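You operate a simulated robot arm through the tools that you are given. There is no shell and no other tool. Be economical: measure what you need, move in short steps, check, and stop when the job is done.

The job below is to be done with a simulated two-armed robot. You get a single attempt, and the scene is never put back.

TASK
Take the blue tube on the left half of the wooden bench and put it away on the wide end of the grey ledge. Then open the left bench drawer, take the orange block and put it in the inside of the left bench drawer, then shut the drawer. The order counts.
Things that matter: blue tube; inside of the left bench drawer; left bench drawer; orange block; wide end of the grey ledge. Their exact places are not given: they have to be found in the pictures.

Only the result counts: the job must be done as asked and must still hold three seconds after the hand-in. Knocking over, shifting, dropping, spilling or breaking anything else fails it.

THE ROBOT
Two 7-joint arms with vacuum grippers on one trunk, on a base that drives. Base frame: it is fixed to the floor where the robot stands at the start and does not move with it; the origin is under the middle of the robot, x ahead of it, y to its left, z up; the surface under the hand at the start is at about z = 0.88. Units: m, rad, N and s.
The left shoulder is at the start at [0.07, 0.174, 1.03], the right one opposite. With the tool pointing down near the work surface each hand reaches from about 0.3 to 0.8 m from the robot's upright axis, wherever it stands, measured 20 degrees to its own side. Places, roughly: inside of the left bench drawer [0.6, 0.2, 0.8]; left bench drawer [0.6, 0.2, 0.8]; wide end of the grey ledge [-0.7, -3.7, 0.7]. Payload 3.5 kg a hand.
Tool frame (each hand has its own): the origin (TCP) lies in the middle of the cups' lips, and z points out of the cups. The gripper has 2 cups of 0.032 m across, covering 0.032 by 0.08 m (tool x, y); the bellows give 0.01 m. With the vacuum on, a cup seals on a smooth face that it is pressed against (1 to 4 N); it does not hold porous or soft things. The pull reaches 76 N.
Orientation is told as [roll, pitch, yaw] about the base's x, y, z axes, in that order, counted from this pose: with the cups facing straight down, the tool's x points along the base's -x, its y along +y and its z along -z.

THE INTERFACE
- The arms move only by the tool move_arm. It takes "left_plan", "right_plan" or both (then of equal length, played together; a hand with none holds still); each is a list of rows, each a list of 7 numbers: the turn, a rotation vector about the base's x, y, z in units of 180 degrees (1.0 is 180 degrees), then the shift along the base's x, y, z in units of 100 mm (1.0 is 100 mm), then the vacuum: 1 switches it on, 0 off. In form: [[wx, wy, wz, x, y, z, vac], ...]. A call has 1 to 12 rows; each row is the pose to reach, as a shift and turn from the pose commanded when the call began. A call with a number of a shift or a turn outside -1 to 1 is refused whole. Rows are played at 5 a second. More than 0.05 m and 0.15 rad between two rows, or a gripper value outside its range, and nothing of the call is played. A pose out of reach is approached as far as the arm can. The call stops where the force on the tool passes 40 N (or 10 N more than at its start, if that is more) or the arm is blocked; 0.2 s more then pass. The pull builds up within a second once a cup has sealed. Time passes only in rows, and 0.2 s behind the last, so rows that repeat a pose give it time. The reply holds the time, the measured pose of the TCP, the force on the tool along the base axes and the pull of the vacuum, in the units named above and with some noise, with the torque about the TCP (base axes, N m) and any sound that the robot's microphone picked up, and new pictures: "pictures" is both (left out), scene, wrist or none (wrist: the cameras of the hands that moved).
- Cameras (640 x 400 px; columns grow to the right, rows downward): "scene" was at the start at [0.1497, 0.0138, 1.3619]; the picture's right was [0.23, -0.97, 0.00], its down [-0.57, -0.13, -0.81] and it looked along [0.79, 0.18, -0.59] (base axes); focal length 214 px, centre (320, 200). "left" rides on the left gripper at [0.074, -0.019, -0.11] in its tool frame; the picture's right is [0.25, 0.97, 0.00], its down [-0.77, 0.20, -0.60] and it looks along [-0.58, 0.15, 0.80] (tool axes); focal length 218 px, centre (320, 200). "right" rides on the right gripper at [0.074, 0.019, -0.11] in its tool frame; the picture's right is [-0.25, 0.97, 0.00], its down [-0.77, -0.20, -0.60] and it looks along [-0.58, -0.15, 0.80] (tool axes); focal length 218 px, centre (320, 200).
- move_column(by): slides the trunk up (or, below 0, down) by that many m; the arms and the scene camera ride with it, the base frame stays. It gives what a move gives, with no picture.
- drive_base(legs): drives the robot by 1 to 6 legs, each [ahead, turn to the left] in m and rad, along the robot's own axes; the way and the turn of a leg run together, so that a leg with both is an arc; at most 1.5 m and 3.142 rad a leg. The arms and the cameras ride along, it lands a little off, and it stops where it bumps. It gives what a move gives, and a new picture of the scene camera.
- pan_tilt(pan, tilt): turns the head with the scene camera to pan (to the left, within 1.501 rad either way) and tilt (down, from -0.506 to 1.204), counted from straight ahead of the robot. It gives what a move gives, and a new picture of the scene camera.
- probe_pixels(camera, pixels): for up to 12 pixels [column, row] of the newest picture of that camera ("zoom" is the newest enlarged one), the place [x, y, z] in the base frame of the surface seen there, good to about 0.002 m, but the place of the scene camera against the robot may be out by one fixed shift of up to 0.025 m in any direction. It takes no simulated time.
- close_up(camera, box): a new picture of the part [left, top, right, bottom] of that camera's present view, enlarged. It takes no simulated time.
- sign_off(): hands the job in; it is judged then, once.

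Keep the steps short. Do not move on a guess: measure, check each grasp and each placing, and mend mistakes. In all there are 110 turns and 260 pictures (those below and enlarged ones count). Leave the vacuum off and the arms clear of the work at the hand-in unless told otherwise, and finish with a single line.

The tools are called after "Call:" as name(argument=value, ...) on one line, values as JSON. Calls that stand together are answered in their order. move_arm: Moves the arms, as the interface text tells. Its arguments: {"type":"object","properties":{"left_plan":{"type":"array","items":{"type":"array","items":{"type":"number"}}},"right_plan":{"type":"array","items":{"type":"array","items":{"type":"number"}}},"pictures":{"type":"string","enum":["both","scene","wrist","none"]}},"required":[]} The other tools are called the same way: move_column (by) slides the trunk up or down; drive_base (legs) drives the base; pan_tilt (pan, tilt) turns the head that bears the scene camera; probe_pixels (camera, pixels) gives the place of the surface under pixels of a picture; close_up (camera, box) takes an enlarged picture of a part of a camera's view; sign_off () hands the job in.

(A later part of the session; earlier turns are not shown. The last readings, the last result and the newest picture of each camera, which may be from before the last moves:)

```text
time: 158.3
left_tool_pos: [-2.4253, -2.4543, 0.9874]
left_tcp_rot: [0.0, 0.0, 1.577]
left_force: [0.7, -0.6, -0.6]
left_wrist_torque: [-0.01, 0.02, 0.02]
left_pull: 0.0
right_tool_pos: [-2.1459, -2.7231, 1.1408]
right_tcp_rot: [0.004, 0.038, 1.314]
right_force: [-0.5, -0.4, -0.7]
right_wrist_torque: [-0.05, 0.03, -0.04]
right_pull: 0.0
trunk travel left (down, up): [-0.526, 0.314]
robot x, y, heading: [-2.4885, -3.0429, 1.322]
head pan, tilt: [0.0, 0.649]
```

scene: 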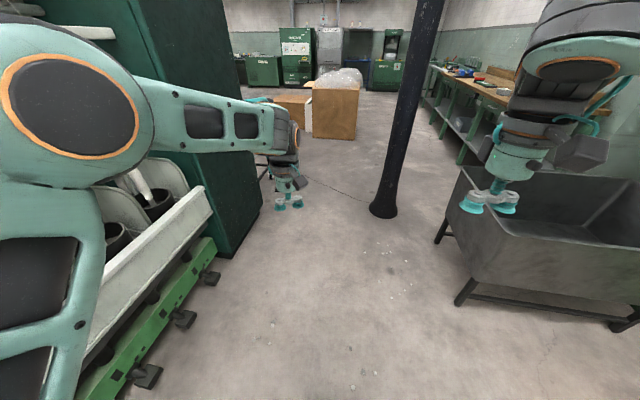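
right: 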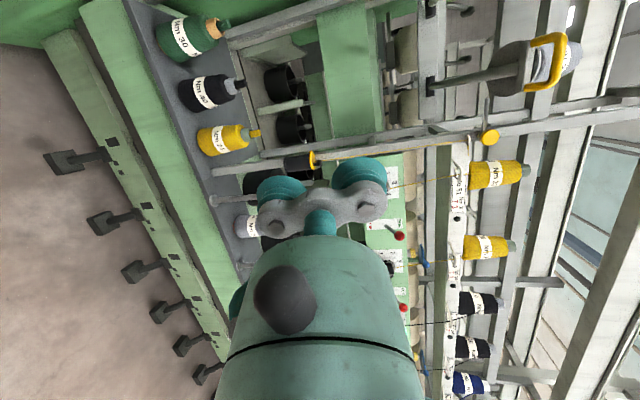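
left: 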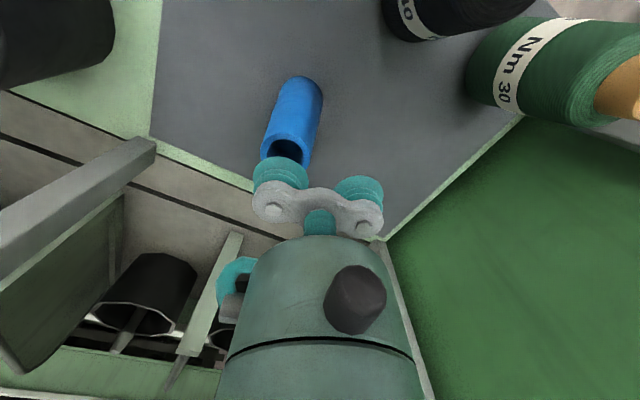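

Call:
drive_base(legs=[[1.5, 0], [0, -0.17], [0.8, 0], [0, -0.5]])

```text
time: 171.6
left_tool_pos: [-1.3739, -0.4543, 0.9868]
left_tcp_rot: [0.001, -0.002, 0.908]
left_force: [-0.1, -0.1, -0.9]
left_wrist_torque: [0.01, 0.03, 0.01]
left_pull: 0.0
right_tool_pos: [-1.3213, -0.8382, 1.1388]
right_tcp_rot: [0.005, 0.037, 0.647]
right_force: [-0.1, 1.2, -1.0]
right_wrist_torque: [0.03, -0.01, -0.02]
right_pull: 0.0
trunk travel left (down, up): [-0.526, 0.314]
robot x, y, heading: [-1.7896, -0.8755, 0.653]
head pan, tilt: [0.0, 0.649]
```

scene: 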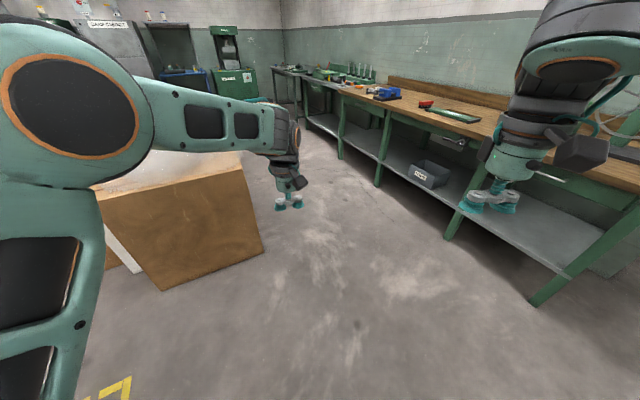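

Call:
drive_base(legs=[[0, -0.15], [1.3, 0], [0, 0.55]])

Call:
pan_tilt(pan=-0.6, tilt=0.6)

```text
time: 180.3
left_tool_pos: [-0.412, 0.2842, 0.9874]
left_tcp_rot: [-0.001, 0.0, 1.286]
left_force: [0.0, -0.5, 0.4]
left_wrist_torque: [0.05, -0.02, -0.01]
left_pull: 0.0
right_tool_pos: [-0.2219, -0.0523, 1.1396]
right_tcp_rot: [0.004, 0.038, 1.025]
right_force: [-0.3, 0.5, 0.3]
right_wrist_torque: [0.01, 0.02, 0.02]
right_pull: 0.0
trunk travel left (down, up): [-0.526, 0.314]
robot x, y, heading: [-0.6435, -0.2555, 1.032]
head pan, tilt: [0.0, 0.649]
```

scene: 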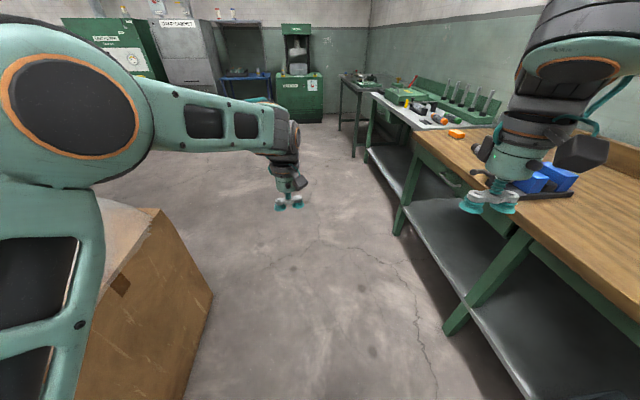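

```text
time: 181.3
left_tool_pos: [-0.4119, 0.2854, 0.987]
left_tcp_rot: [-0.001, 0.002, 1.287]
left_force: [0.1, 0.1, -0.3]
left_wrist_torque: [-0.04, -0.02, -0.01]
left_pull: 0.1
right_tool_pos: [-0.2217, -0.0524, 1.1391]
right_tcp_rot: [0.003, 0.038, 1.023]
right_force: [-0.2, -0.9, 0.3]
right_wrist_torque: [0.01, 0.02, -0.02]
right_pull: 0.1
trunk travel left (down, up): [-0.526, 0.314]
robot x, y, heading: [-0.643, -0.2569, 1.029]
head pan, tilt: [-0.6, 0.6]
```

scene: 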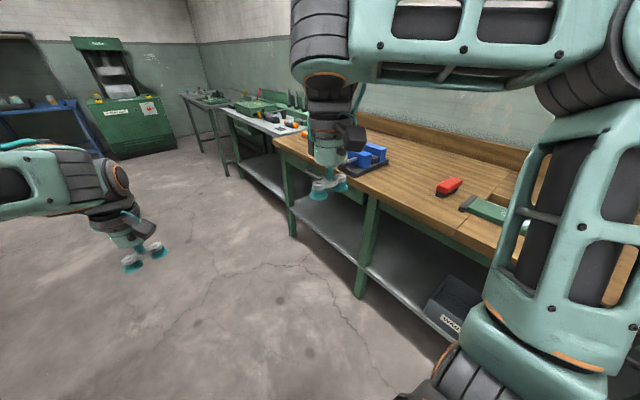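

Call:
drive_base(legs=[[0.75, 0], [0, -1.45]])

Call:
pan_tilt(pan=0.1, tilt=0.85)

```text
time: 188.9
left_tool_pos: [0.3088, 0.2252, 0.9869]
left_tcp_rot: [0.002, -0.001, -0.16]
left_force: [0.0, 0.1, -0.1]
left_wrist_torque: [-0.01, 0.01, 0.02]
left_pull: 0.0
right_tool_pos: [-0.0014, -0.0056, 1.138]
right_tcp_rot: [0.002, 0.038, -0.42]
right_force: [-0.2, 0.1, 0.5]
right_wrist_torque: [0.03, -0.05, -0.01]
right_pull: 0.1
trunk travel left (down, up): [-0.526, 0.314]
robot x, y, heading: [-0.255, 0.3853, -0.412]
head pan, tilt: [-0.6, 0.6]
```

scene: 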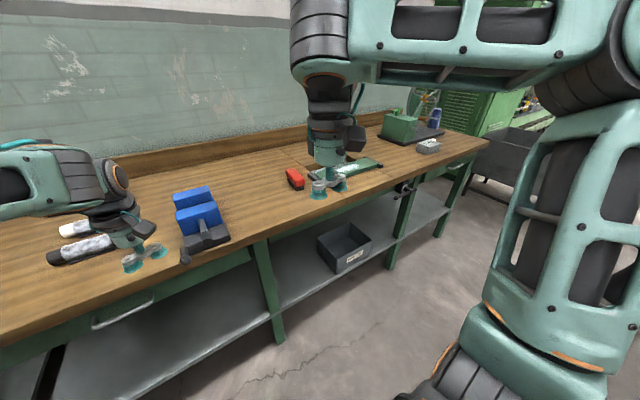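

```text
time: 190.0
left_tool_pos: [0.3088, 0.2257, 0.9859]
left_tcp_rot: [0.0, 0.002, -0.159]
left_force: [-0.8, -0.4, 0.2]
left_wrist_torque: [-0.01, 0.02, 0.04]
left_pull: 0.0
right_tool_pos: [-0.0016, -0.0066, 1.139]
right_tcp_rot: [0.004, 0.041, -0.419]
right_force: [-0.4, -0.5, 0.3]
right_wrist_torque: [0.0, 0.01, 0.03]
right_pull: 0.1
trunk travel left (down, up): [-0.526, 0.314]
robot x, y, heading: [-0.256, 0.3845, -0.416]
head pan, tilt: [0.099, 0.85]
```

scene: 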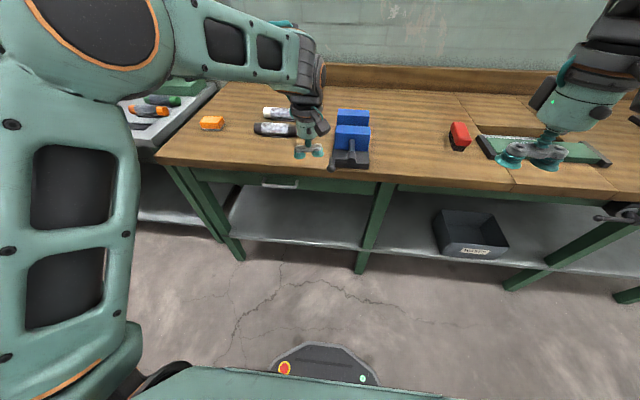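

The left drawer's front and handle show at (280,183) under the bench edge. I'll zoom and measure.

Call:
close_up(camera="scene", box=[150, 80, 400, 240])

Call:
probe_pixels(camera="scene", pixels=[[262, 184], [280, 187], [298, 184], [280, 177], [250, 180], [320, 185], [220, 178], [350, 187], [280, 170], [204, 172], [211, 123], [325, 190]])

```text
2.50 times, centred on (275, 160) of scene
```

zoom: 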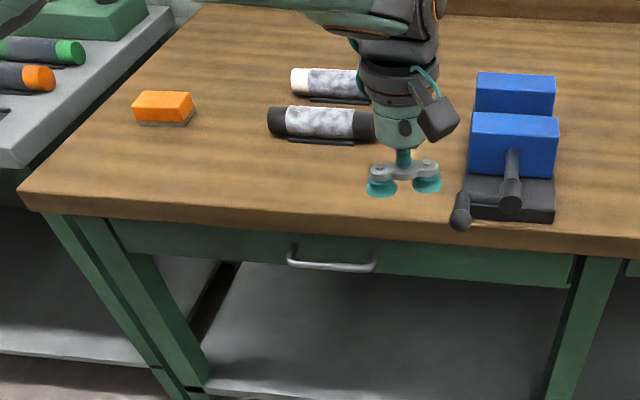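

```text
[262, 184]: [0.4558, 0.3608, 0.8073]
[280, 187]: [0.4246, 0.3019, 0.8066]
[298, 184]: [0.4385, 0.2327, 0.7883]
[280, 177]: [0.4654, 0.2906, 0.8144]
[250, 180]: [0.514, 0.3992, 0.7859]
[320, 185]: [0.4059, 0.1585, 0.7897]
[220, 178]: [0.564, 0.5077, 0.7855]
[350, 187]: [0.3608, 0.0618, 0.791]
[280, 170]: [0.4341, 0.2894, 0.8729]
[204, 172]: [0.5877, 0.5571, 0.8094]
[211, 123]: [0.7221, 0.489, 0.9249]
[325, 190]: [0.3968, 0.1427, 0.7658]
```

Drawer panel: plane w≈0.306 along the bench normal, z≈0.75–0.83, handle in the middle. I plan to suck onto the flat panel to the right of the handle with the right hand held horizontal. First I'll turn the right tool to horizontal (away from the bench), and raise the left hand.

Call:
move_arm(right_plan=[[-0.0185, -0.042, 0, 0.18, -0.08, 0, 0], [-0.037, -0.084, 0, 0.36, -0.16, 0, 0], [-0.0555, -0.126, 0, 0.54, -0.24, 0, 0], [-0.074, -0.168, 0, 0.72, -0.32, 0, 0], [-0.0925, -0.21, 0, 0.9, -0.4, 0, 0], [-0.111, -0.252, 0, 1, -0.44, 0, 0], [-0.1295, -0.294, 0, 1, -0.44, 0, 0], [-0.148, -0.336, 0, 1, -0.44, 0, 0], [-0.1665, -0.378, 0, 1, -0.44, 0, 0], [-0.185, -0.42, 0, 1, -0.44, 0, 0], [-0.206, -0.468, 0, 1, -0.44, 0, 0], [-0.206, -0.468, 0, 1, -0.44, 0, 0]], left_plan=[[0, 0, 0, 0, 0, 0.4, 0], [0, 0, 0, 0, 0, 0.8, 0], [0, 0, 0, 0, 0, 1, 0], [0, 0, 0, 0, 0, 1, 0], [0, 0, 0, 0, 0, 1, 0], [0, 0, 0, 0, 0, 1, 0], [0, 0, 0, 0, 0, 1, 0], [0, 0, 0, 0, 0, 1, 0], [0, 0, 0, 0, 0, 1, 0], [0, 0, 0, 0, 0, 1, 0], [0, 0, 0, 0, 0, 1, 0], [0, 0, 0, 0, 0, 1, 0]])

```text
refused: row 11 steps farther than a row can; nothing moved
```

Call:
move_arm(right_plan=[[-0.0187, -0.0425, 0, 0.18, -0.08, 0, 0], [-0.0374, -0.085, 0, 0.36, -0.16, 0, 0], [-0.0561, -0.1275, 0, 0.54, -0.24, 0, 0], [-0.0748, -0.17, 0, 0.72, -0.32, 0, 0], [-0.0935, -0.2125, 0, 0.9, -0.4, 0, 0], [-0.1122, -0.255, 0, 1, -0.44, 0, 0], [-0.1309, -0.2975, 0, 1, -0.44, 0, 0], [-0.1496, -0.34, 0, 1, -0.44, 0, 0], [-0.1683, -0.3825, 0, 1, -0.44, 0, 0], [-0.187, -0.425, 0, 1, -0.44, 0, 0], [-0.2057, -0.4675, 0, 1, -0.44, 0, 0], [-0.2057, -0.4675, 0, 1, -0.44, 0, 0]], left_plan=[[0, 0, 0, 0, 0, 0.4, 0], [0, 0, 0, 0, 0, 0.8, 0], [0, 0, 0, 0, 0, 1, 0], [0, 0, 0, 0, 0, 1, 0], [0, 0, 0, 0, 0, 1, 0], [0, 0, 0, 0, 0, 1, 0], [0, 0, 0, 0, 0, 1, 0], [0, 0, 0, 0, 0, 1, 0], [0, 0, 0, 0, 0, 1, 0], [0, 0, 0, 0, 0, 1, 0], [0, 0, 0, 0, 0, 1, 0], [0, 0, 0, 0, 0, 1, 0]])

```text
time: 192.6
left_tool_pos: [0.308, 0.2272, 1.0869]
left_tcp_rot: [0.001, 0.001, -0.16]
left_force: [-0.3, 0.3, 0.8]
left_wrist_torque: [-0.02, -0.01, -0.01]
left_pull: 0.0
right_tool_pos: [0.1079, -0.054, 1.1443]
right_tcp_rot: [0.915, -1.564, -1.325]
right_force: [-0.2, 0.2, 0.5]
right_wrist_torque: [-0.02, -0.01, -0.02]
right_pull: 0.1
right hand out of reach, approached as far as the arm can: row 11, 12
trunk travel left (down, up): [-0.526, 0.314]
robot x, y, heading: [-0.2587, 0.3838, -0.411]
head pan, tilt: [0.099, 0.85]
```

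scene: 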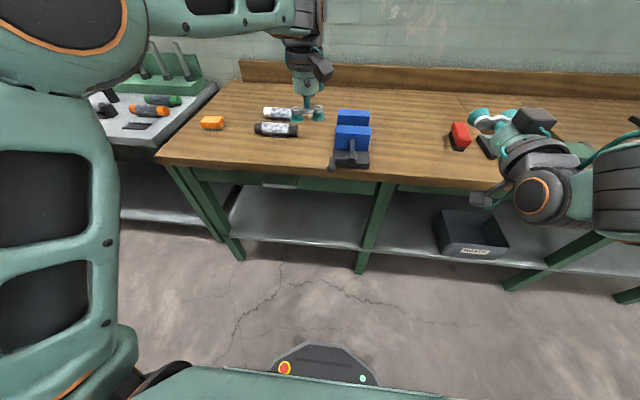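
right: 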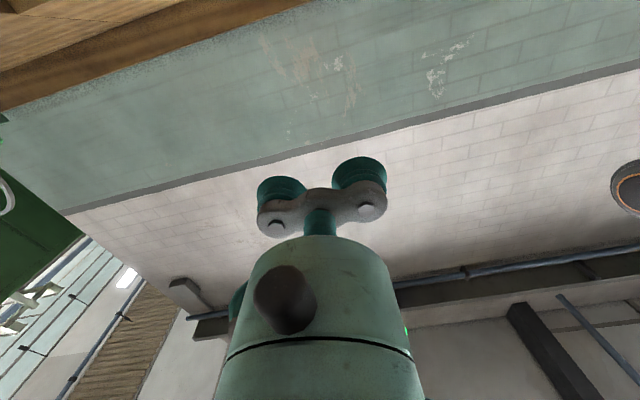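
left: 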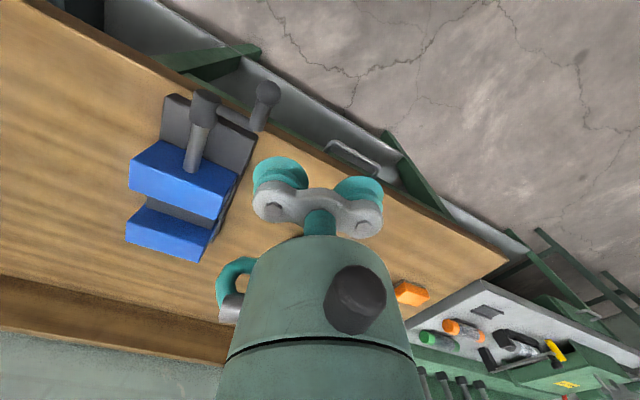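

The right tool is horizontal. I'll reposition the base a bit to the left and back so the right hand can pull the drawer.

Call:
drive_base(legs=[[0, -1.19], [-0.22, 0], [0, 1.185]])

Call:
probe_pixels(camera="left", pixels=[[350, 163]])

```text
time: 200.2
left_tool_pos: [0.3153, 0.4462, 1.086]
left_tcp_rot: [0.001, 0.001, -0.16]
left_force: [-0.3, -0.6, -0.5]
left_wrist_torque: [0.04, 0.01, 0.02]
left_pull: 0.1
right_tool_pos: [0.113, 0.1646, 1.1432]
right_tcp_rot: [0.755, -1.565, -1.17]
right_force: [0.3, 0.7, -0.5]
right_wrist_torque: [0.01, 0.01, 0.0]
right_pull: 0.1
trunk travel left (down, up): [-0.526, 0.314]
robot x, y, heading: [-0.25, 0.6042, -0.419]
head pan, tilt: [0.099, 0.85]
```

scene: 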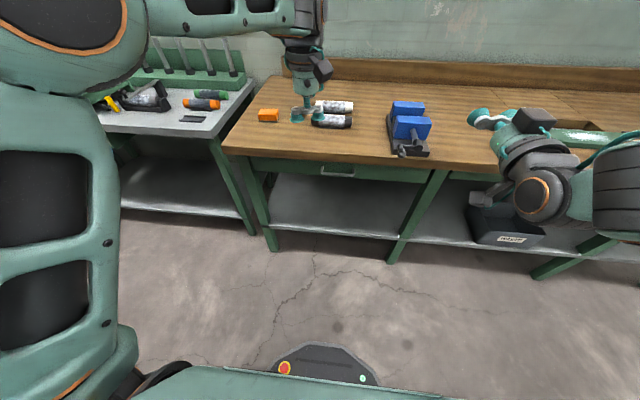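

```text
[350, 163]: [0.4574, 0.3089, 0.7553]
```

Now I'll lower the right hand in front of the drawer panel, keeping about 0.1 m off the bench edge.

Call:
move_arm(right_plan=[[0, 0, 0, 0.3, -0.13, -0.2, 0], [0, 0, 0, 0.6, -0.27, -0.4, 0], [0, 0, 0, 0.9, -0.4, -0.6, 0], [0, 0, 0, 0.95, -0.43, -1.0, 0]], pictures="none")

Call:
move_arm(right_plan=[[0, 0, 0, 0, 0, -0.4, 0], [0, 0, 0, 0, 0, -0.8, 0], [0, 0, 0, 0, 0, -1.0, 0]], pictures="none")

Call:
move_arm(right_plan=[[0, 0, 0, 0, 0, -0.4, 0], [0, 0, 0, 0, 0, -0.8, 0], [0, 0, 0, 0, 0, -1.0, 0], [0, 0, 0, 0, 0, -1.0, 0]])

```text
time: 201.2
left_tool_pos: [0.3171, 0.4441, 1.0863]
left_tcp_rot: [0.002, 0.002, -0.161]
left_force: [0.5, -0.4, 0.5]
left_wrist_torque: [-0.02, 0.01, 0.0]
left_pull: 0.1
right_tool_pos: [0.2096, 0.1206, 1.0432]
right_tcp_rot: [0.629, -1.562, -1.043]
right_force: [-0.6, -0.1, -0.4]
right_wrist_torque: [-0.02, 0.02, 0.01]
right_pull: 0.1
trunk travel left (down, up): [-0.526, 0.314]
robot x, y, heading: [-0.2471, 0.6044, -0.419]
head pan, tilt: [0.099, 0.85]
```

```text
time: 202.0
left_tool_pos: [0.3162, 0.4438, 1.0868]
left_tcp_rot: [0.002, 0.0, -0.165]
left_force: [-0.3, -0.1, 1.2]
left_wrist_torque: [-0.02, 0.02, 0.03]
left_pull: 0.0
right_tool_pos: [0.2088, 0.1216, 0.9437]
right_tcp_rot: [0.892, -1.563, -1.307]
right_force: [-0.4, -1.0, 0.5]
right_wrist_torque: [0.04, -0.02, 0.02]
right_pull: 0.2
trunk travel left (down, up): [-0.526, 0.314]
robot x, y, heading: [-0.2497, 0.6111, -0.414]
head pan, tilt: [0.099, 0.85]
```

```text
time: 203.0
left_tool_pos: [0.3162, 0.4455, 1.0868]
left_tcp_rot: [0.002, -0.001, -0.161]
left_force: [0.0, 0.2, 0.7]
left_wrist_torque: [-0.02, 0.01, -0.01]
left_pull: 0.0
right_tool_pos: [0.2084, 0.1229, 0.8426]
right_tcp_rot: [0.846, -1.562, -1.26]
right_force: [-0.3, 0.8, 0.9]
right_wrist_torque: [0.02, -0.01, 0.0]
right_pull: 0.1
trunk travel left (down, up): [-0.526, 0.314]
robot x, y, heading: [-0.2498, 0.6047, -0.419]
head pan, tilt: [0.099, 0.85]
```

scene: 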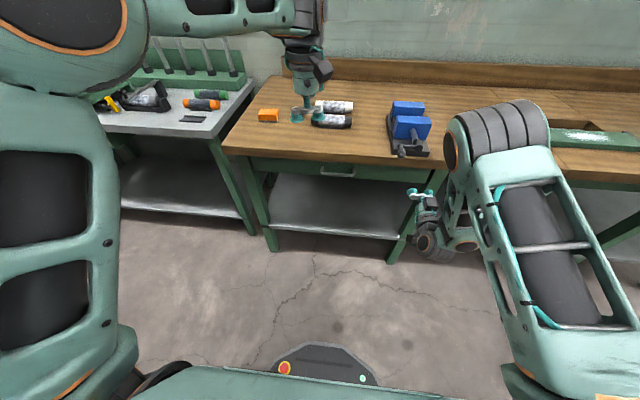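
right: 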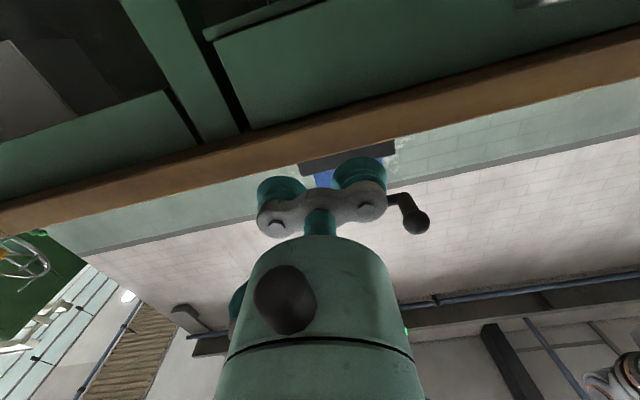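

Call:
probe_pixels(camera="right", pixels=[[250, 100], [300, 90], [400, 70], [300, 40], [400, 30], [245, 128], [300, 120], [520, 30], [560, 70], [230, 40], [190, 140], [500, 3]])

Call:
probe_pixels(camera="scene", pixels=[[500, 130], [460, 150], [480, 115], [430, 205], [345, 170], [410, 150]])

Call:
close_up(camera="right", box=[180, 0, 640, 180])

```text
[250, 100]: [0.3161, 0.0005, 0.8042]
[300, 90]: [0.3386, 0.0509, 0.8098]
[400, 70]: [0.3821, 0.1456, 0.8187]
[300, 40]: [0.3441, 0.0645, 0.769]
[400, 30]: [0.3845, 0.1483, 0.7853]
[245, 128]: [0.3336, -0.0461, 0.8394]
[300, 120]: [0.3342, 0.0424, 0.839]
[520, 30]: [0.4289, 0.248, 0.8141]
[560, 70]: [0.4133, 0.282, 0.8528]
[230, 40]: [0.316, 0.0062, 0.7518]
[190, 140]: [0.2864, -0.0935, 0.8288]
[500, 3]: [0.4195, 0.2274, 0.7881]
```

```text
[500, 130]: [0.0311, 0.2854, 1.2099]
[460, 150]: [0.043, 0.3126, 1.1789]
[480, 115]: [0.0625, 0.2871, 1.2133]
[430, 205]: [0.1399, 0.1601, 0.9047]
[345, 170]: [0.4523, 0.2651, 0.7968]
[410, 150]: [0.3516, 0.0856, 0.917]
```

```text
1.39 times, centred on (410, 90) of right
```

zoom: 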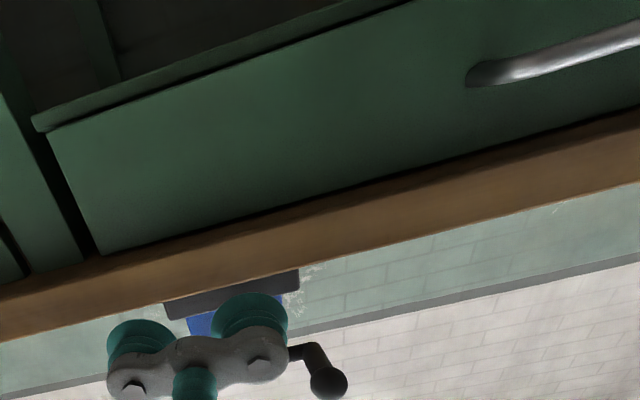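

Panel plane w≈0.289, z 0.755–0.825; the handle's right foot is at s≈-0.40 and the drawer's right end at s≈-0.135. I'll grip at s≈-0.26, z≈0.787: lower and shift left first, then approach.

Call:
move_arm(right_plan=[[0, 0, 0, 0.12, 0.28, -0.25, 0], [0, 0, 0, 0.25, 0.57, -0.56, 0], [0, 0, 0, 0.6, 0.41, -0.56, 0], [0, 0, 0, 0.95, 0.26, -0.56, 0], [0, 0, 0, 0.95, 0.26, -0.56, 0]], pictures="none")

Call:
move_arm(right_plan=[[0, 0, 0, 0.2, -0.09, 0, 0], [0, 0, 0, 0.38, -0.17, 0, 0], [0, 0, 0, 0.38, -0.17, 0, 0]])

Call:
close_up(camera="right", box=[140, 0, 640, 230])

```text
time: 204.2
left_tool_pos: [0.3156, 0.445, 1.0875]
left_tcp_rot: [0.001, 0.0, -0.16]
left_force: [-0.2, -0.2, 0.6]
left_wrist_torque: [0.03, -0.02, 0.01]
left_pull: 0.0
right_tool_pos: [0.3031, 0.1479, 0.7887]
right_tcp_rot: [0.753, -1.563, -1.169]
right_force: [-0.7, -0.9, 0.7]
right_wrist_torque: [0.01, 0.0, -0.01]
right_pull: 0.1
trunk travel left (down, up): [-0.526, 0.314]
robot x, y, heading: [-0.2491, 0.6058, -0.417]
head pan, tilt: [0.099, 0.85]
```

```text
time: 205.0
left_tool_pos: [0.3149, 0.4439, 1.087]
left_tcp_rot: [-0.001, 0.0, -0.161]
left_force: [0.3, 0.7, 0.6]
left_wrist_torque: [-0.02, 0.01, -0.03]
left_pull: 0.1
right_tool_pos: [0.3417, 0.1301, 0.7859]
right_tcp_rot: [0.718, -1.562, -1.131]
right_force: [-0.5, 0.2, -1.0]
right_wrist_torque: [-0.01, -0.01, -0.01]
right_pull: 0.0
trunk travel left (down, up): [-0.526, 0.314]
robot x, y, heading: [-0.2499, 0.6033, -0.419]
head pan, tilt: [0.099, 0.85]
```

scene: 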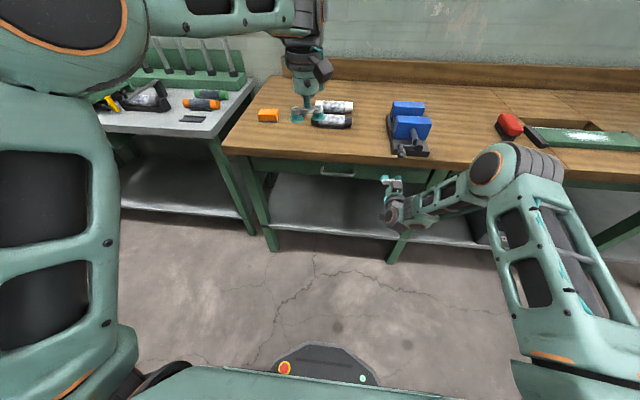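
right: 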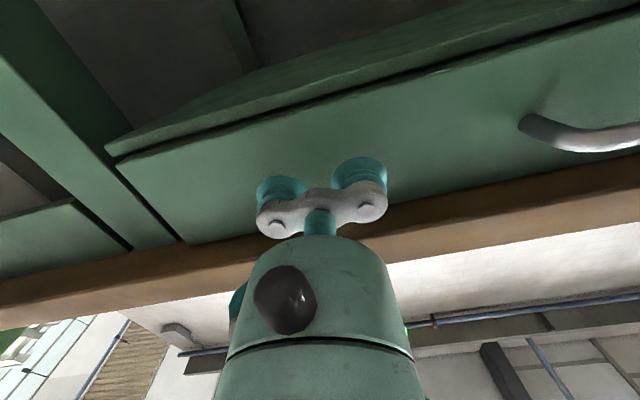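

```text
1.28 times, centred on (390, 115) of right
```

zoom: 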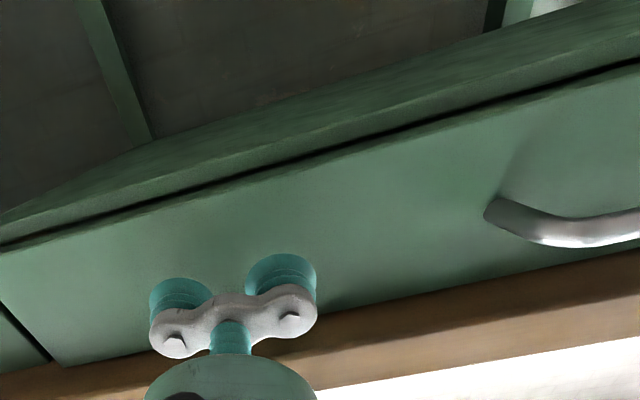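

Cups are about 30 mm from the panel. I'll advance with the vacuum on until contact.

Call:
move_arm(right_plan=[[0, 0, 0, 0.15, -0.07, 0, 1], [0, 0, 0, 0.25, -0.112, 0, 1], [0, 0, 0, 0.28, -0.125, 0, 1], [0, 0, 0, 0.3, -0.135, 0, 1], [0, 0, 0, 0.32, -0.143, 0, 1], [0, 0, 0, 0.32, -0.143, 0, 1], [0, 0, 0, 0.32, -0.143, 0, 1]], pictures="none")

```text
time: 206.6
left_tool_pos: [0.3127, 0.4466, 1.0888]
left_tcp_rot: [-0.001, -0.001, -0.161]
left_force: [-0.5, -0.1, -0.3]
left_wrist_torque: [0.04, -0.02, -0.01]
left_pull: 0.1
right_tool_pos: [0.3715, 0.1191, 0.7882]
right_tcp_rot: [0.741, -1.56, -1.155]
right_force: [-30.0, 17.7, -11.4]
right_wrist_torque: [0.76, -0.54, -0.11]
right_pull: 75.6
trunk travel left (down, up): [-0.526, 0.314]
robot x, y, heading: [-0.2487, 0.6057, -0.416]
head pan, tilt: [0.099, 0.85]
```

Both cups sealed (75.6 N). Now I'll pull the drawer out slowly along the bench normal.

Call:
move_arm(right_plan=[[0, 0, 0, -0.03, 0.0135, 0, 1], [0, 0, 0, -0.1, 0.045, 0, 1], [0, 0, 0, -0.25, 0.112, 0, 1], [0, 0, 0, -0.45, 0.2, 0, 1], [0, 0, 0, -0.65, 0.29, 0, 1], [0, 0, 0, -0.85, 0.38, 0, 1]])

```text
time: 208.0
left_tool_pos: [0.3167, 0.4455, 1.0873]
left_tcp_rot: [0.0, 0.001, -0.162]
left_force: [-0.8, 0.2, 0.3]
left_wrist_torque: [-0.03, 0.0, -0.02]
left_pull: 0.0
right_tool_pos: [0.2888, 0.1555, 0.787]
right_tcp_rot: [0.696, -1.565, -1.109]
right_force: [2.8, 9.2, -6.3]
right_wrist_torque: [0.5, -0.37, -0.16]
right_pull: 75.3
trunk travel left (down, up): [-0.526, 0.314]
robot x, y, heading: [-0.2487, 0.6094, -0.416]
head pan, tilt: [0.099, 0.85]
```

scene: 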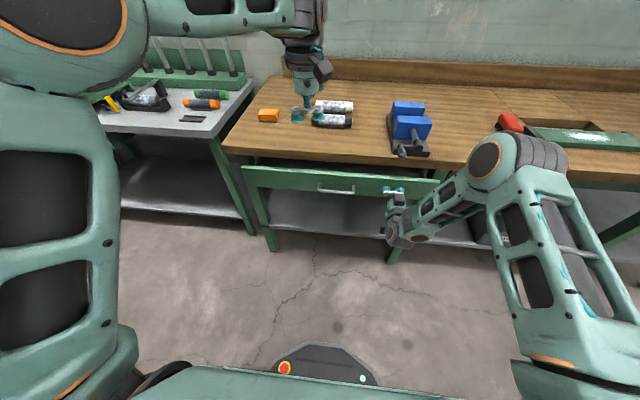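
right: 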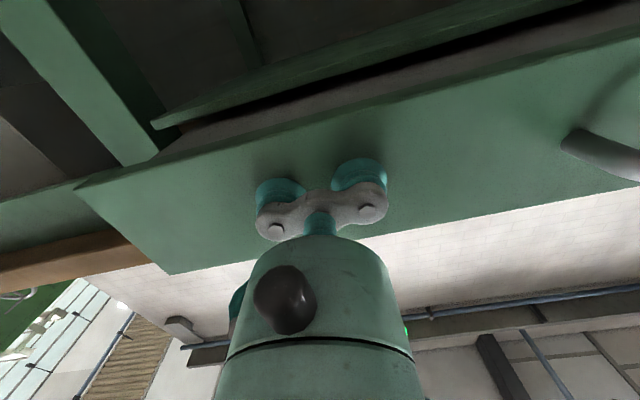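

The drawer is opening. I'll pull another 0.1 m.

Call:
move_arm(right_plan=[[0, 0, 0, -0.2, 0.09, 0, 1], [0, 0, 0, -0.4, 0.18, 0, 1], [0, 0, 0, -0.6, 0.27, 0, 1], [0, 0, 0, -0.8, 0.36, 0, 1], [0, 0, 0, -0.95, 0.43, 0, 1], [0, 0, 0, -0.95, 0.43, 0, 1]], pictures="scene")

```text
time: 209.4
left_tool_pos: [0.3173, 0.4461, 1.0862]
left_tcp_rot: [0.001, 0.002, -0.162]
left_force: [0.2, 0.8, 0.4]
left_wrist_torque: [0.01, 0.0, 0.01]
left_pull: 0.0
right_tool_pos: [0.194, 0.1997, 0.7869]
right_tcp_rot: [0.543, -1.561, -0.956]
right_force: [7.0, 15.7, -9.9]
right_wrist_torque: [0.48, -0.52, -0.3]
right_pull: 75.3
trunk travel left (down, up): [-0.526, 0.314]
robot x, y, heading: [-0.2469, 0.6068, -0.417]
head pan, tilt: [0.099, 0.85]
```

scene: 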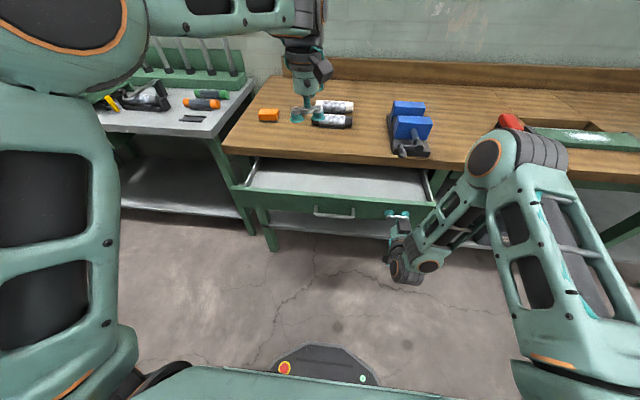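

The drawer is open about 0.19 m with the inside visible. I'll release, back the right hand off, and raise the trunk to clear it.

Call:
move_arm(right_plan=[[0, 0, 0, 0, 0, 0, 0], [0, 0, 0, 0, 0, 0, 0], [0, 0, 0, 0, 0, 0, 0], [0, 0, 0, -0.1, 0.045, 0, 0], [0, 0, 0, -0.3, 0.135, 0, 0], [0, 0, 0, -0.3, 0.135, 0, 0]], pictures="scene")

Call:
move_column(by=0.25)

Call:
drive_base(legs=[[0.2, 0]])

```text
time: 210.8
left_tool_pos: [0.3162, 0.4446, 1.0863]
left_tcp_rot: [0.0, 0.001, -0.16]
left_force: [-0.1, -0.2, 0.1]
left_wrist_torque: [-0.02, -0.01, -0.03]
left_pull: 0.2
right_tool_pos: [0.1629, 0.2115, 0.7874]
right_tcp_rot: [0.726, -1.563, -1.137]
right_force: [0.7, 0.3, 0.0]
right_wrist_torque: [0.02, 0.02, 0.01]
right_pull: 0.0
trunk travel left (down, up): [-0.526, 0.314]
robot x, y, heading: [-0.2496, 0.6083, -0.414]
head pan, tilt: [0.099, 0.85]
```

scene: 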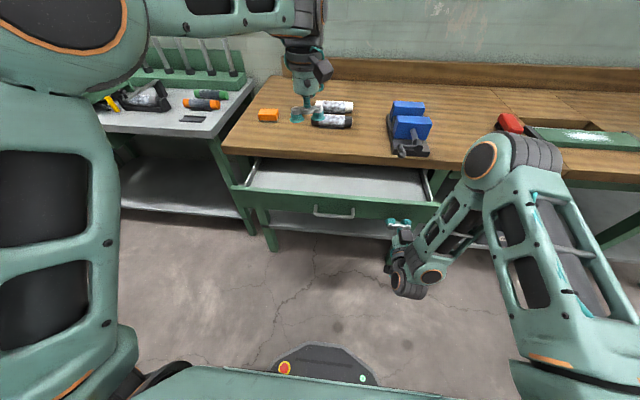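

```text
time: 213.4
left_tool_pos: [0.3164, 0.445, 1.3354]
left_tcp_rot: [-0.001, 0.003, -0.16]
left_force: [0.2, 1.4, 1.0]
left_wrist_torque: [0.01, -0.03, -0.01]
left_pull: 0.1
right_tool_pos: [0.1626, 0.2133, 1.0375]
right_tcp_rot: [0.762, -1.563, -1.175]
right_force: [0.6, 1.1, 0.5]
right_wrist_torque: [0.0, 0.04, 0.01]
right_pull: 0.1
trunk travel left (down, up): [-0.776, 0.064]
robot x, y, heading: [-0.2505, 0.6068, -0.413]
head pan, tilt: [0.099, 0.85]
```

```text
time: 215.0
left_tool_pos: [0.4941, 0.3655, 1.3379]
left_tcp_rot: [0.001, 0.0, -0.164]
left_force: [0.4, -0.2, 0.3]
left_wrist_torque: [-0.01, 0.01, -0.02]
left_pull: 0.0
right_tool_pos: [0.3415, 0.1327, 1.0386]
right_tcp_rot: [0.955, -1.564, -1.371]
right_force: [0.1, 0.8, 0.5]
right_wrist_torque: [-0.02, 0.0, 0.01]
right_pull: 0.1
trunk travel left (down, up): [-0.776, 0.064]
robot x, y, heading: [-0.0681, 0.527, -0.411]
head pan, tilt: [0.099, 0.85]
```

scene: 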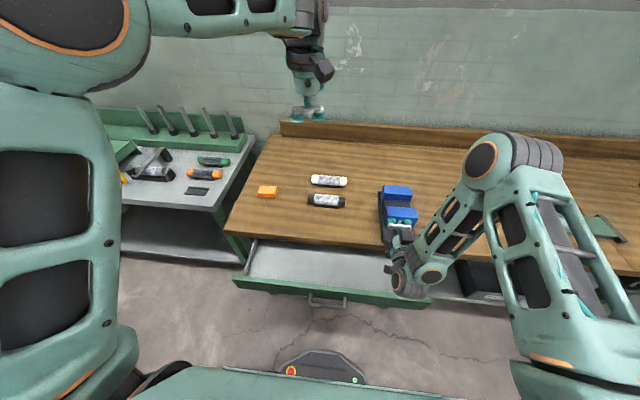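

Now the left hand goes over the orange block. I'll approach high and measure with the wrist camera.

Call:
move_arm(left_plan=[[0, 0, 0, 0.3, 0.18, -0.3, 0], [0, 0, 0, 0.6, 0.35, -0.5, 0], [0, 0, 0, 0.9, 0.5, -0.8, 0], [0, 0, 0, 1.0, 0.55, -1.0, 0]], pictures="none")

Call:
move_arm(left_plan=[[0, 0, 0, 0.3, 0.18, -0.3, 0], [0, 0, 0, 0.6, 0.35, -0.5, 0], [0, 0, 0, 0.8, 0.5, -0.8, 0], [0, 0, 0, 0.8, 0.55, -1.0, 0], [0, 0, 0, 0.8, 0.55, -1.0, 0]])

```text
time: 216.0
left_tool_pos: [0.5976, 0.4204, 1.2364]
left_tcp_rot: [0.0, -0.001, -0.162]
left_force: [-0.8, 0.6, 0.4]
left_wrist_torque: [0.0, -0.02, -0.03]
left_pull: 0.0
right_tool_pos: [0.3439, 0.1322, 1.0367]
right_tcp_rot: [0.699, -1.562, -1.114]
right_force: [0.7, -0.1, 0.9]
right_wrist_torque: [-0.02, -0.01, -0.03]
right_pull: 0.1
trunk travel left (down, up): [-0.776, 0.064]
robot x, y, heading: [-0.0743, 0.5232, -0.413]
head pan, tilt: [0.099, 0.85]
```

```text
time: 217.2
left_tool_pos: [0.6754, 0.4739, 1.1351]
left_tcp_rot: [0.001, 0.002, -0.163]
left_force: [0.4, -0.1, -0.5]
left_wrist_torque: [0.02, 0.01, 0.01]
left_pull: 0.0
right_tool_pos: [0.3413, 0.1319, 1.0386]
right_tcp_rot: [0.786, -1.562, -1.199]
right_force: [0.2, 0.8, 0.0]
right_wrist_torque: [0.01, 0.01, 0.0]
right_pull: 0.0
trunk travel left (down, up): [-0.776, 0.064]
robot x, y, heading: [-0.0715, 0.5264, -0.409]
head pan, tilt: [0.099, 0.85]
```

scene: 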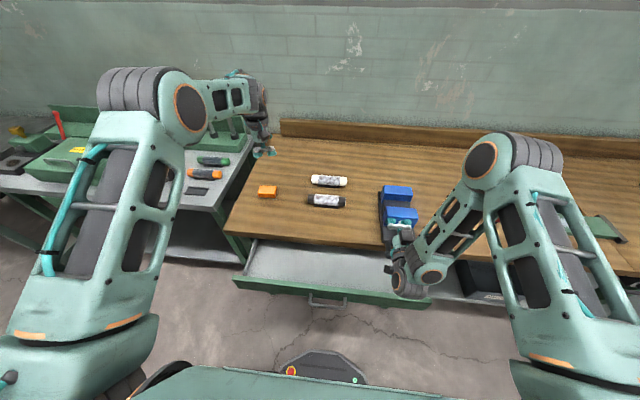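
left: 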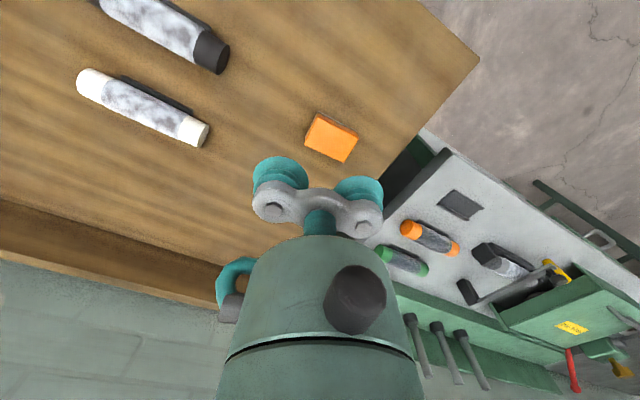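

Call:
close_up(camera="left", box=[280, 90, 380, 175])

Call:
probe_pixels(camera="left", pixels=[[322, 117], [355, 135], [342, 158], [309, 145], [332, 138], [325, 128], [340, 148], [318, 114], [300, 120], [370, 160]])

```text
4.71 times, centred on (330, 132) of left
```

zoom: 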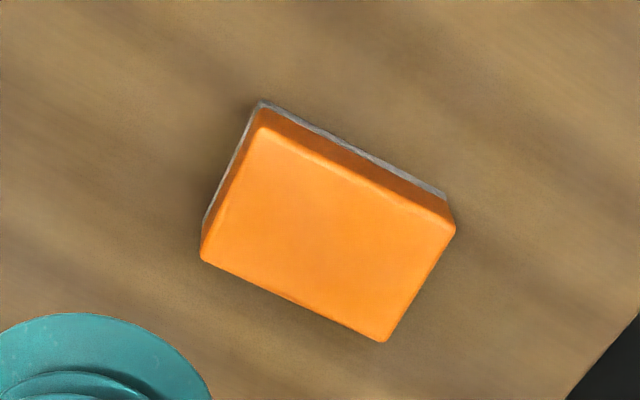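

```text
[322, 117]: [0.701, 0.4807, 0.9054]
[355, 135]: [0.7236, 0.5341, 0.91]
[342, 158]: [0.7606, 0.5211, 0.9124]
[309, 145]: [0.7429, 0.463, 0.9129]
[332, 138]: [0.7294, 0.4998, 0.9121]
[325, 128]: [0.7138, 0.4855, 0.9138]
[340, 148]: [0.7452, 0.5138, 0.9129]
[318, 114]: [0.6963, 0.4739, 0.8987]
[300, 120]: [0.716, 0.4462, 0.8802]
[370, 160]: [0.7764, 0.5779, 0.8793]
```

The block's top is at z 0.9127, centre (0.7333, 0.4986), about 0.062×0.040. I'll use one cup centred on it, TCP target (0.738, 0.526). First I'll hover.

Call:
move_arm(left_plan=[[0, 0, 0, 0.15, 0.13, -0.35, 0], [0, 0, 0, 0.3, 0.26, -0.7, 0], [0, 0, 0, 0.45, 0.39, -1.0, 0], [0, 0, 0, 0.63, 0.522, -1.0, 0], [0, 0, 0, 0.63, 0.522, -1.0, 0]], pictures="wrist")

```text
time: 218.4
left_tool_pos: [0.7379, 0.5257, 1.0367]
left_tcp_rot: [0.001, 0.001, -0.163]
left_force: [0.0, -0.2, -0.4]
left_wrist_torque: [0.03, 0.0, 0.01]
left_pull: 0.1
right_tool_pos: [0.342, 0.1305, 1.037]
right_tcp_rot: [0.814, -1.562, -1.227]
right_force: [0.3, -0.4, -0.1]
right_wrist_torque: [0.0, -0.01, -0.02]
right_pull: 0.0
trunk travel left (down, up): [-0.776, 0.064]
robot x, y, heading: [-0.0706, 0.5252, -0.415]
head pan, tilt: [0.099, 0.85]
```

left: 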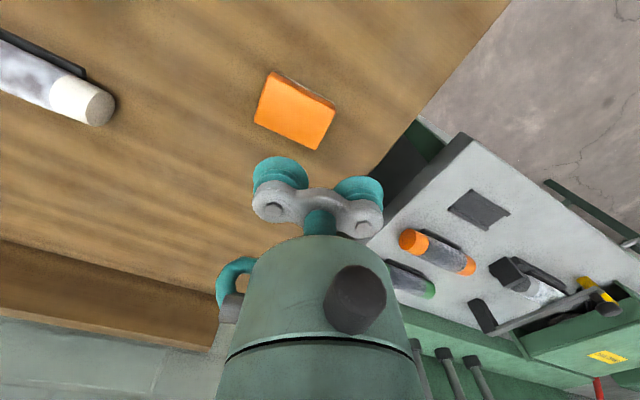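

Reached. I'll descend to just above the block.

Call:
move_arm(left_plan=[[0, 0, 0, 0, 0, -0.4, 0], [0, 0, 0, 0, 0, -0.8, 0], [0, 0, 0, 0, 0, -1.0, 0], [0, 0, 0, 0, 0, -1.0, 0]], pictures="wrist")

Call:
close_up(camera="left", box=[200, 80, 440, 250])

```text
time: 219.4
left_tool_pos: [0.7386, 0.5266, 0.937]
left_tcp_rot: [0.002, 0.003, -0.162]
left_force: [-0.7, -1.1, -0.7]
left_wrist_torque: [-0.02, 0.01, -0.01]
left_pull: 0.0
right_tool_pos: [0.3426, 0.1319, 1.0371]
right_tcp_rot: [0.746, -1.563, -1.161]
right_force: [0.0, 0.5, 0.9]
right_wrist_torque: [0.04, 0.0, -0.02]
right_pull: 0.2
trunk travel left (down, up): [-0.776, 0.064]
robot x, y, heading: [-0.0683, 0.5293, -0.409]
head pan, tilt: [0.099, 0.85]
```

left: 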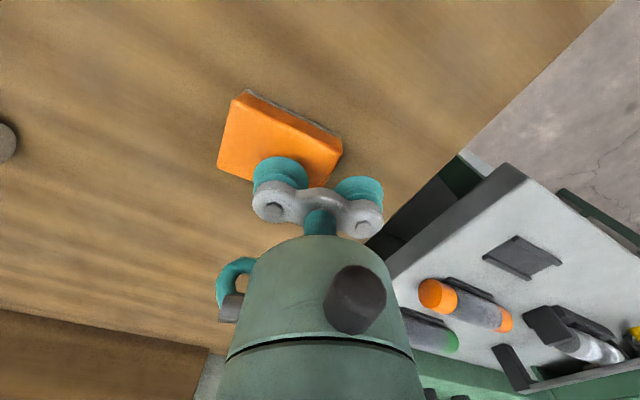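

```text
2.35 times, centred on (320, 165) of left
```

zoom: 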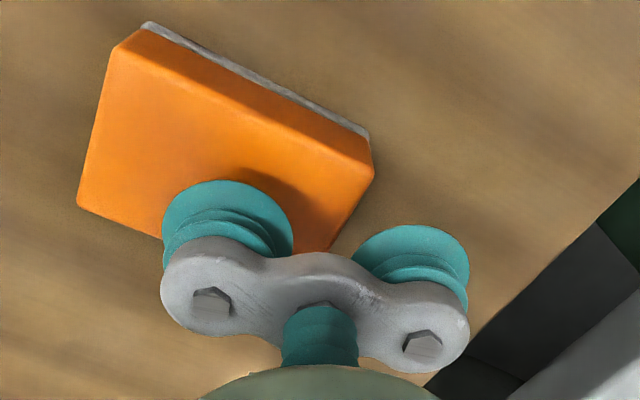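

Call:
move_arm(left_plan=[[0, 0, 0, 0, 0, -0.15, 1], [0, 0, 0, 0, 0, -0.22, 1], [0, 0, 0, 0, 0, -0.25, 1], [0, 0, 0, 0, 0, -0.27, 1], [0, 0, 0, 0, 0, -0.29, 1], [0, 0, 0, 0, 0, -0.29, 1], [0, 0, 0, 0, 0, -0.29, 1]], pictures="wrist")

```text
time: 221.0
left_tool_pos: [0.7321, 0.53, 0.9134]
left_tcp_rot: [0.001, -0.005, -0.161]
left_force: [11.8, 0.6, 24.8]
left_wrist_torque: [-0.9, 0.22, 0.25]
left_pull: 37.7
left hand out of reach, approached as far as the arm can: row 1, 2, 3, 4, 5, 6, 7
right_tool_pos: [0.3404, 0.1321, 1.0377]
right_tcp_rot: [0.967, -1.564, -1.383]
right_force: [-0.4, 0.1, -0.4]
right_wrist_torque: [0.0, -0.02, -0.02]
right_pull: 0.1
trunk travel left (down, up): [-0.776, 0.064]
robot x, y, heading: [-0.0697, 0.5286, -0.413]
head pan, tilt: [0.099, 0.85]
5 turns are left
```

left: 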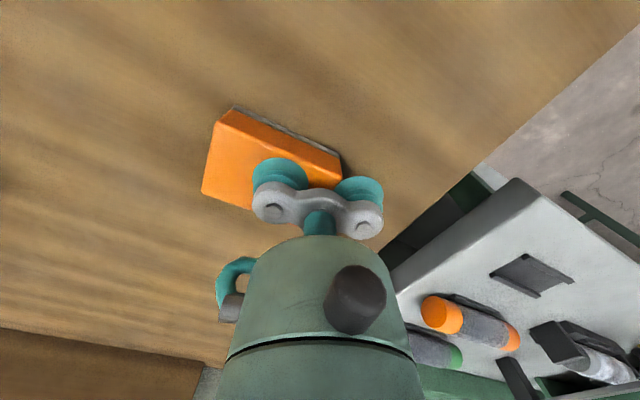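

The block is sealed (37.7 N). Turns are short, so I'll batch: measure the drawer floor, lift, carry the block over the open drawer at about (0.382, 0.399), and lower partway.

Call:
probe_pixels(camera="scene", pixels=[[330, 258], [300, 262], [280, 255], [360, 268], [290, 285], [330, 291], [400, 300], [320, 277], [270, 245], [258, 262], [330, 247], [340, 272]])

Call:
move_arm(left_plan=[[0, 0, 0, 0, 0, 0.05, 1], [0, 0, 0, 0, 0, 0.15, 1], [0, 0, 0, 0, 0, 0.5, 1], [0, 0, 0, 0, 0, 0.9, 1], [0, 0, 0, 0, 0, 1.0, 1]], pictures="none")

Call:
move_arm(left_plan=[[0, 0, 0, -0.34, -0.1, 0, 1], [0, 0, 0, -0.68, -0.19, 0, 1], [0, 0, 0, -1.0, -0.285, 0, 1]], pictures="none")

Call:
move_arm(left_plan=[[0, 0, 0, -0.34, -0.1, 0, 1], [0, 0, 0, -0.68, -0.19, 0, 1], [0, 0, 0, -1.0, -0.285, 0, 1]], pictures="none")

Call:
move_arm(left_plan=[[0, 0, 0, -0.34, -0.1, 0, 1], [0, 0, 0, -0.68, -0.19, 0, 1], [0, 0, 0, -1.0, -0.285, 0, 1], [0, 0, 0, -1.0, -0.285, 0, 1]], pictures="none")

Call:
move_arm(left_plan=[[0, 0, 0, -0.25, -0.07, 0, 1], [0, 0, 0, -0.51, -0.145, 0, 1], [0, 0, 0, -0.51, -0.145, -0.4, 1], [0, 0, 0, -0.51, -0.145, -0.8, 1], [0, 0, 0, -0.51, -0.145, -0.9, 1], [0, 0, 0, -0.51, -0.145, -0.9, 1]])

Call:
probe_pixels(camera="left", pixels=[[230, 160], [215, 185], [250, 140], [300, 60], [200, 60], [150, 150], [400, 60], [450, 150], [320, 110], [180, 100], [380, 110], [250, 30]])

Call:
close_up(camera="scene", box=[180, 150, 480, 340])

```text
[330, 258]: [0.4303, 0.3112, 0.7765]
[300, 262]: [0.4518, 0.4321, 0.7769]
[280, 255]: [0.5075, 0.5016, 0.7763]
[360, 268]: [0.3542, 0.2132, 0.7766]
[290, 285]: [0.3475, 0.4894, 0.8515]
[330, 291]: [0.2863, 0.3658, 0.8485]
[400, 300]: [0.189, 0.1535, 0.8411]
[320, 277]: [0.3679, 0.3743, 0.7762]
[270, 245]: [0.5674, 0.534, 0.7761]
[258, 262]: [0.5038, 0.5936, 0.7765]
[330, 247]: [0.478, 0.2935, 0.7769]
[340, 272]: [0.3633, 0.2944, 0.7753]
```

```text
time: 222.2
left_tool_pos: [0.7308, 0.5301, 1.0091]
left_tcp_rot: [0.001, 0.002, -0.164]
left_force: [-0.1, 0.1, -1.2]
left_wrist_torque: [-0.54, 0.15, -0.03]
left_pull: 37.6
right_tool_pos: [0.3431, 0.1318, 1.0377]
right_tcp_rot: [0.716, -1.563, -1.131]
right_force: [-0.5, 0.7, -0.3]
right_wrist_torque: [0.02, -0.01, -0.03]
right_pull: 0.0
trunk travel left (down, up): [-0.776, 0.064]
robot x, y, heading: [-0.0693, 0.5284, -0.412]
head pan, tilt: [0.099, 0.85]
```

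```text
time: 223.0
left_tool_pos: [0.6314, 0.501, 1.0107]
left_tcp_rot: [0.0, -0.003, -0.161]
left_force: [-0.5, -0.2, -0.9]
left_wrist_torque: [-0.53, 0.07, 0.02]
left_pull: 38.2
right_tool_pos: [0.3412, 0.1319, 1.0381]
right_tcp_rot: [0.934, -1.563, -1.349]
right_force: [0.6, 0.4, -0.8]
right_wrist_torque: [-0.02, 0.01, -0.02]
right_pull: 0.1
trunk travel left (down, up): [-0.776, 0.064]
robot x, y, heading: [-0.0714, 0.526, -0.413]
head pan, tilt: [0.099, 0.85]
```

```text
time: 223.8
left_tool_pos: [0.531, 0.4732, 1.0092]
left_tcp_rot: [0.002, 0.001, -0.161]
left_force: [0.2, 0.3, -0.2]
left_wrist_torque: [-0.6, 0.11, 0.01]
left_pull: 37.7
right_tool_pos: [0.342, 0.13, 1.0355]
right_tcp_rot: [0.821, -1.562, -1.238]
right_force: [1.0, 0.1, -0.2]
right_wrist_torque: [-0.01, 0.02, 0.01]
right_pull: 0.0
trunk travel left (down, up): [-0.776, 0.064]
robot x, y, heading: [-0.0696, 0.526, -0.42]
head pan, tilt: [0.099, 0.85]
```

```text
time: 224.8
left_tool_pos: [0.4324, 0.4448, 1.0091]
left_tcp_rot: [0.001, 0.001, -0.159]
left_force: [0.0, 0.5, -1.9]
left_wrist_torque: [-0.54, 0.13, -0.03]
left_pull: 37.5
right_tool_pos: [0.3432, 0.1324, 1.0374]
right_tcp_rot: [0.717, -1.562, -1.133]
right_force: [-0.4, -0.2, -1.0]
right_wrist_torque: [-0.01, 0.01, 0.01]
right_pull: 0.0
trunk travel left (down, up): [-0.776, 0.064]
robot x, y, heading: [-0.0696, 0.5267, -0.415]
head pan, tilt: [0.099, 0.85]
```

```text
time: 226.2
left_tool_pos: [0.3825, 0.4294, 0.9178]
left_tcp_rot: [-0.001, 0.001, -0.162]
left_force: [-0.7, 0.3, -1.3]
left_wrist_torque: [-0.55, 0.14, 0.03]
left_pull: 38.1
right_tool_pos: [0.3439, 0.1311, 1.0372]
right_tcp_rot: [0.707, -1.563, -1.122]
right_force: [0.3, -0.5, 0.4]
right_wrist_torque: [0.02, 0.03, 0.02]
right_pull: 0.1
trunk travel left (down, up): [-0.776, 0.064]
robot x, y, heading: [-0.07, 0.5248, -0.414]
head pan, tilt: [0.099, 0.85]
```

scene: 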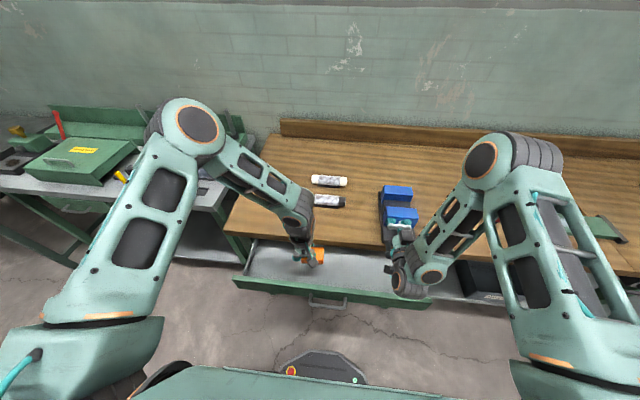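
left: 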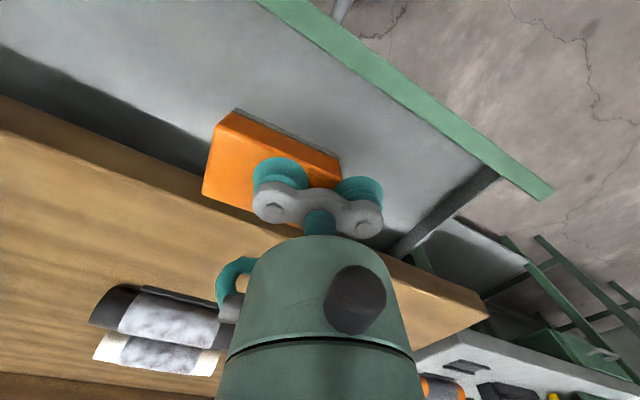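

```text
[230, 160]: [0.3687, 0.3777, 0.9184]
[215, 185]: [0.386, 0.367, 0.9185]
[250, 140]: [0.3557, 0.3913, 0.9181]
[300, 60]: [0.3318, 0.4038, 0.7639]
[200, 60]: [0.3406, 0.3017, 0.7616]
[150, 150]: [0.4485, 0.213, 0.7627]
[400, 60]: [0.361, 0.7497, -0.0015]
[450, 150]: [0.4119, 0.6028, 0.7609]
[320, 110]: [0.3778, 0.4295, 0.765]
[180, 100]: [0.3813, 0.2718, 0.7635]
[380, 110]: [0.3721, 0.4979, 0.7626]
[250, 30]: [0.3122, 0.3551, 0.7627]
```

```text
2.11 times, centred on (330, 245) of scene
4 turns are left
```

zoom: 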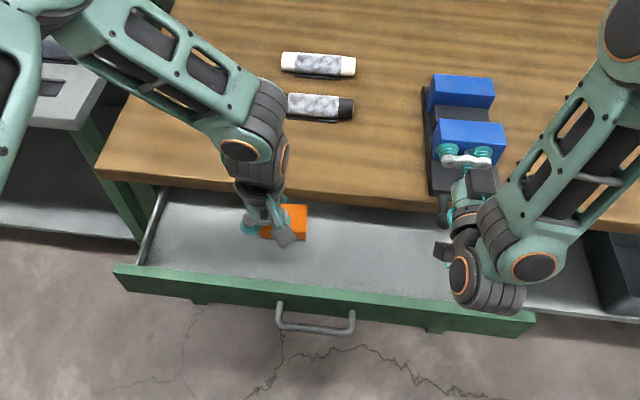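

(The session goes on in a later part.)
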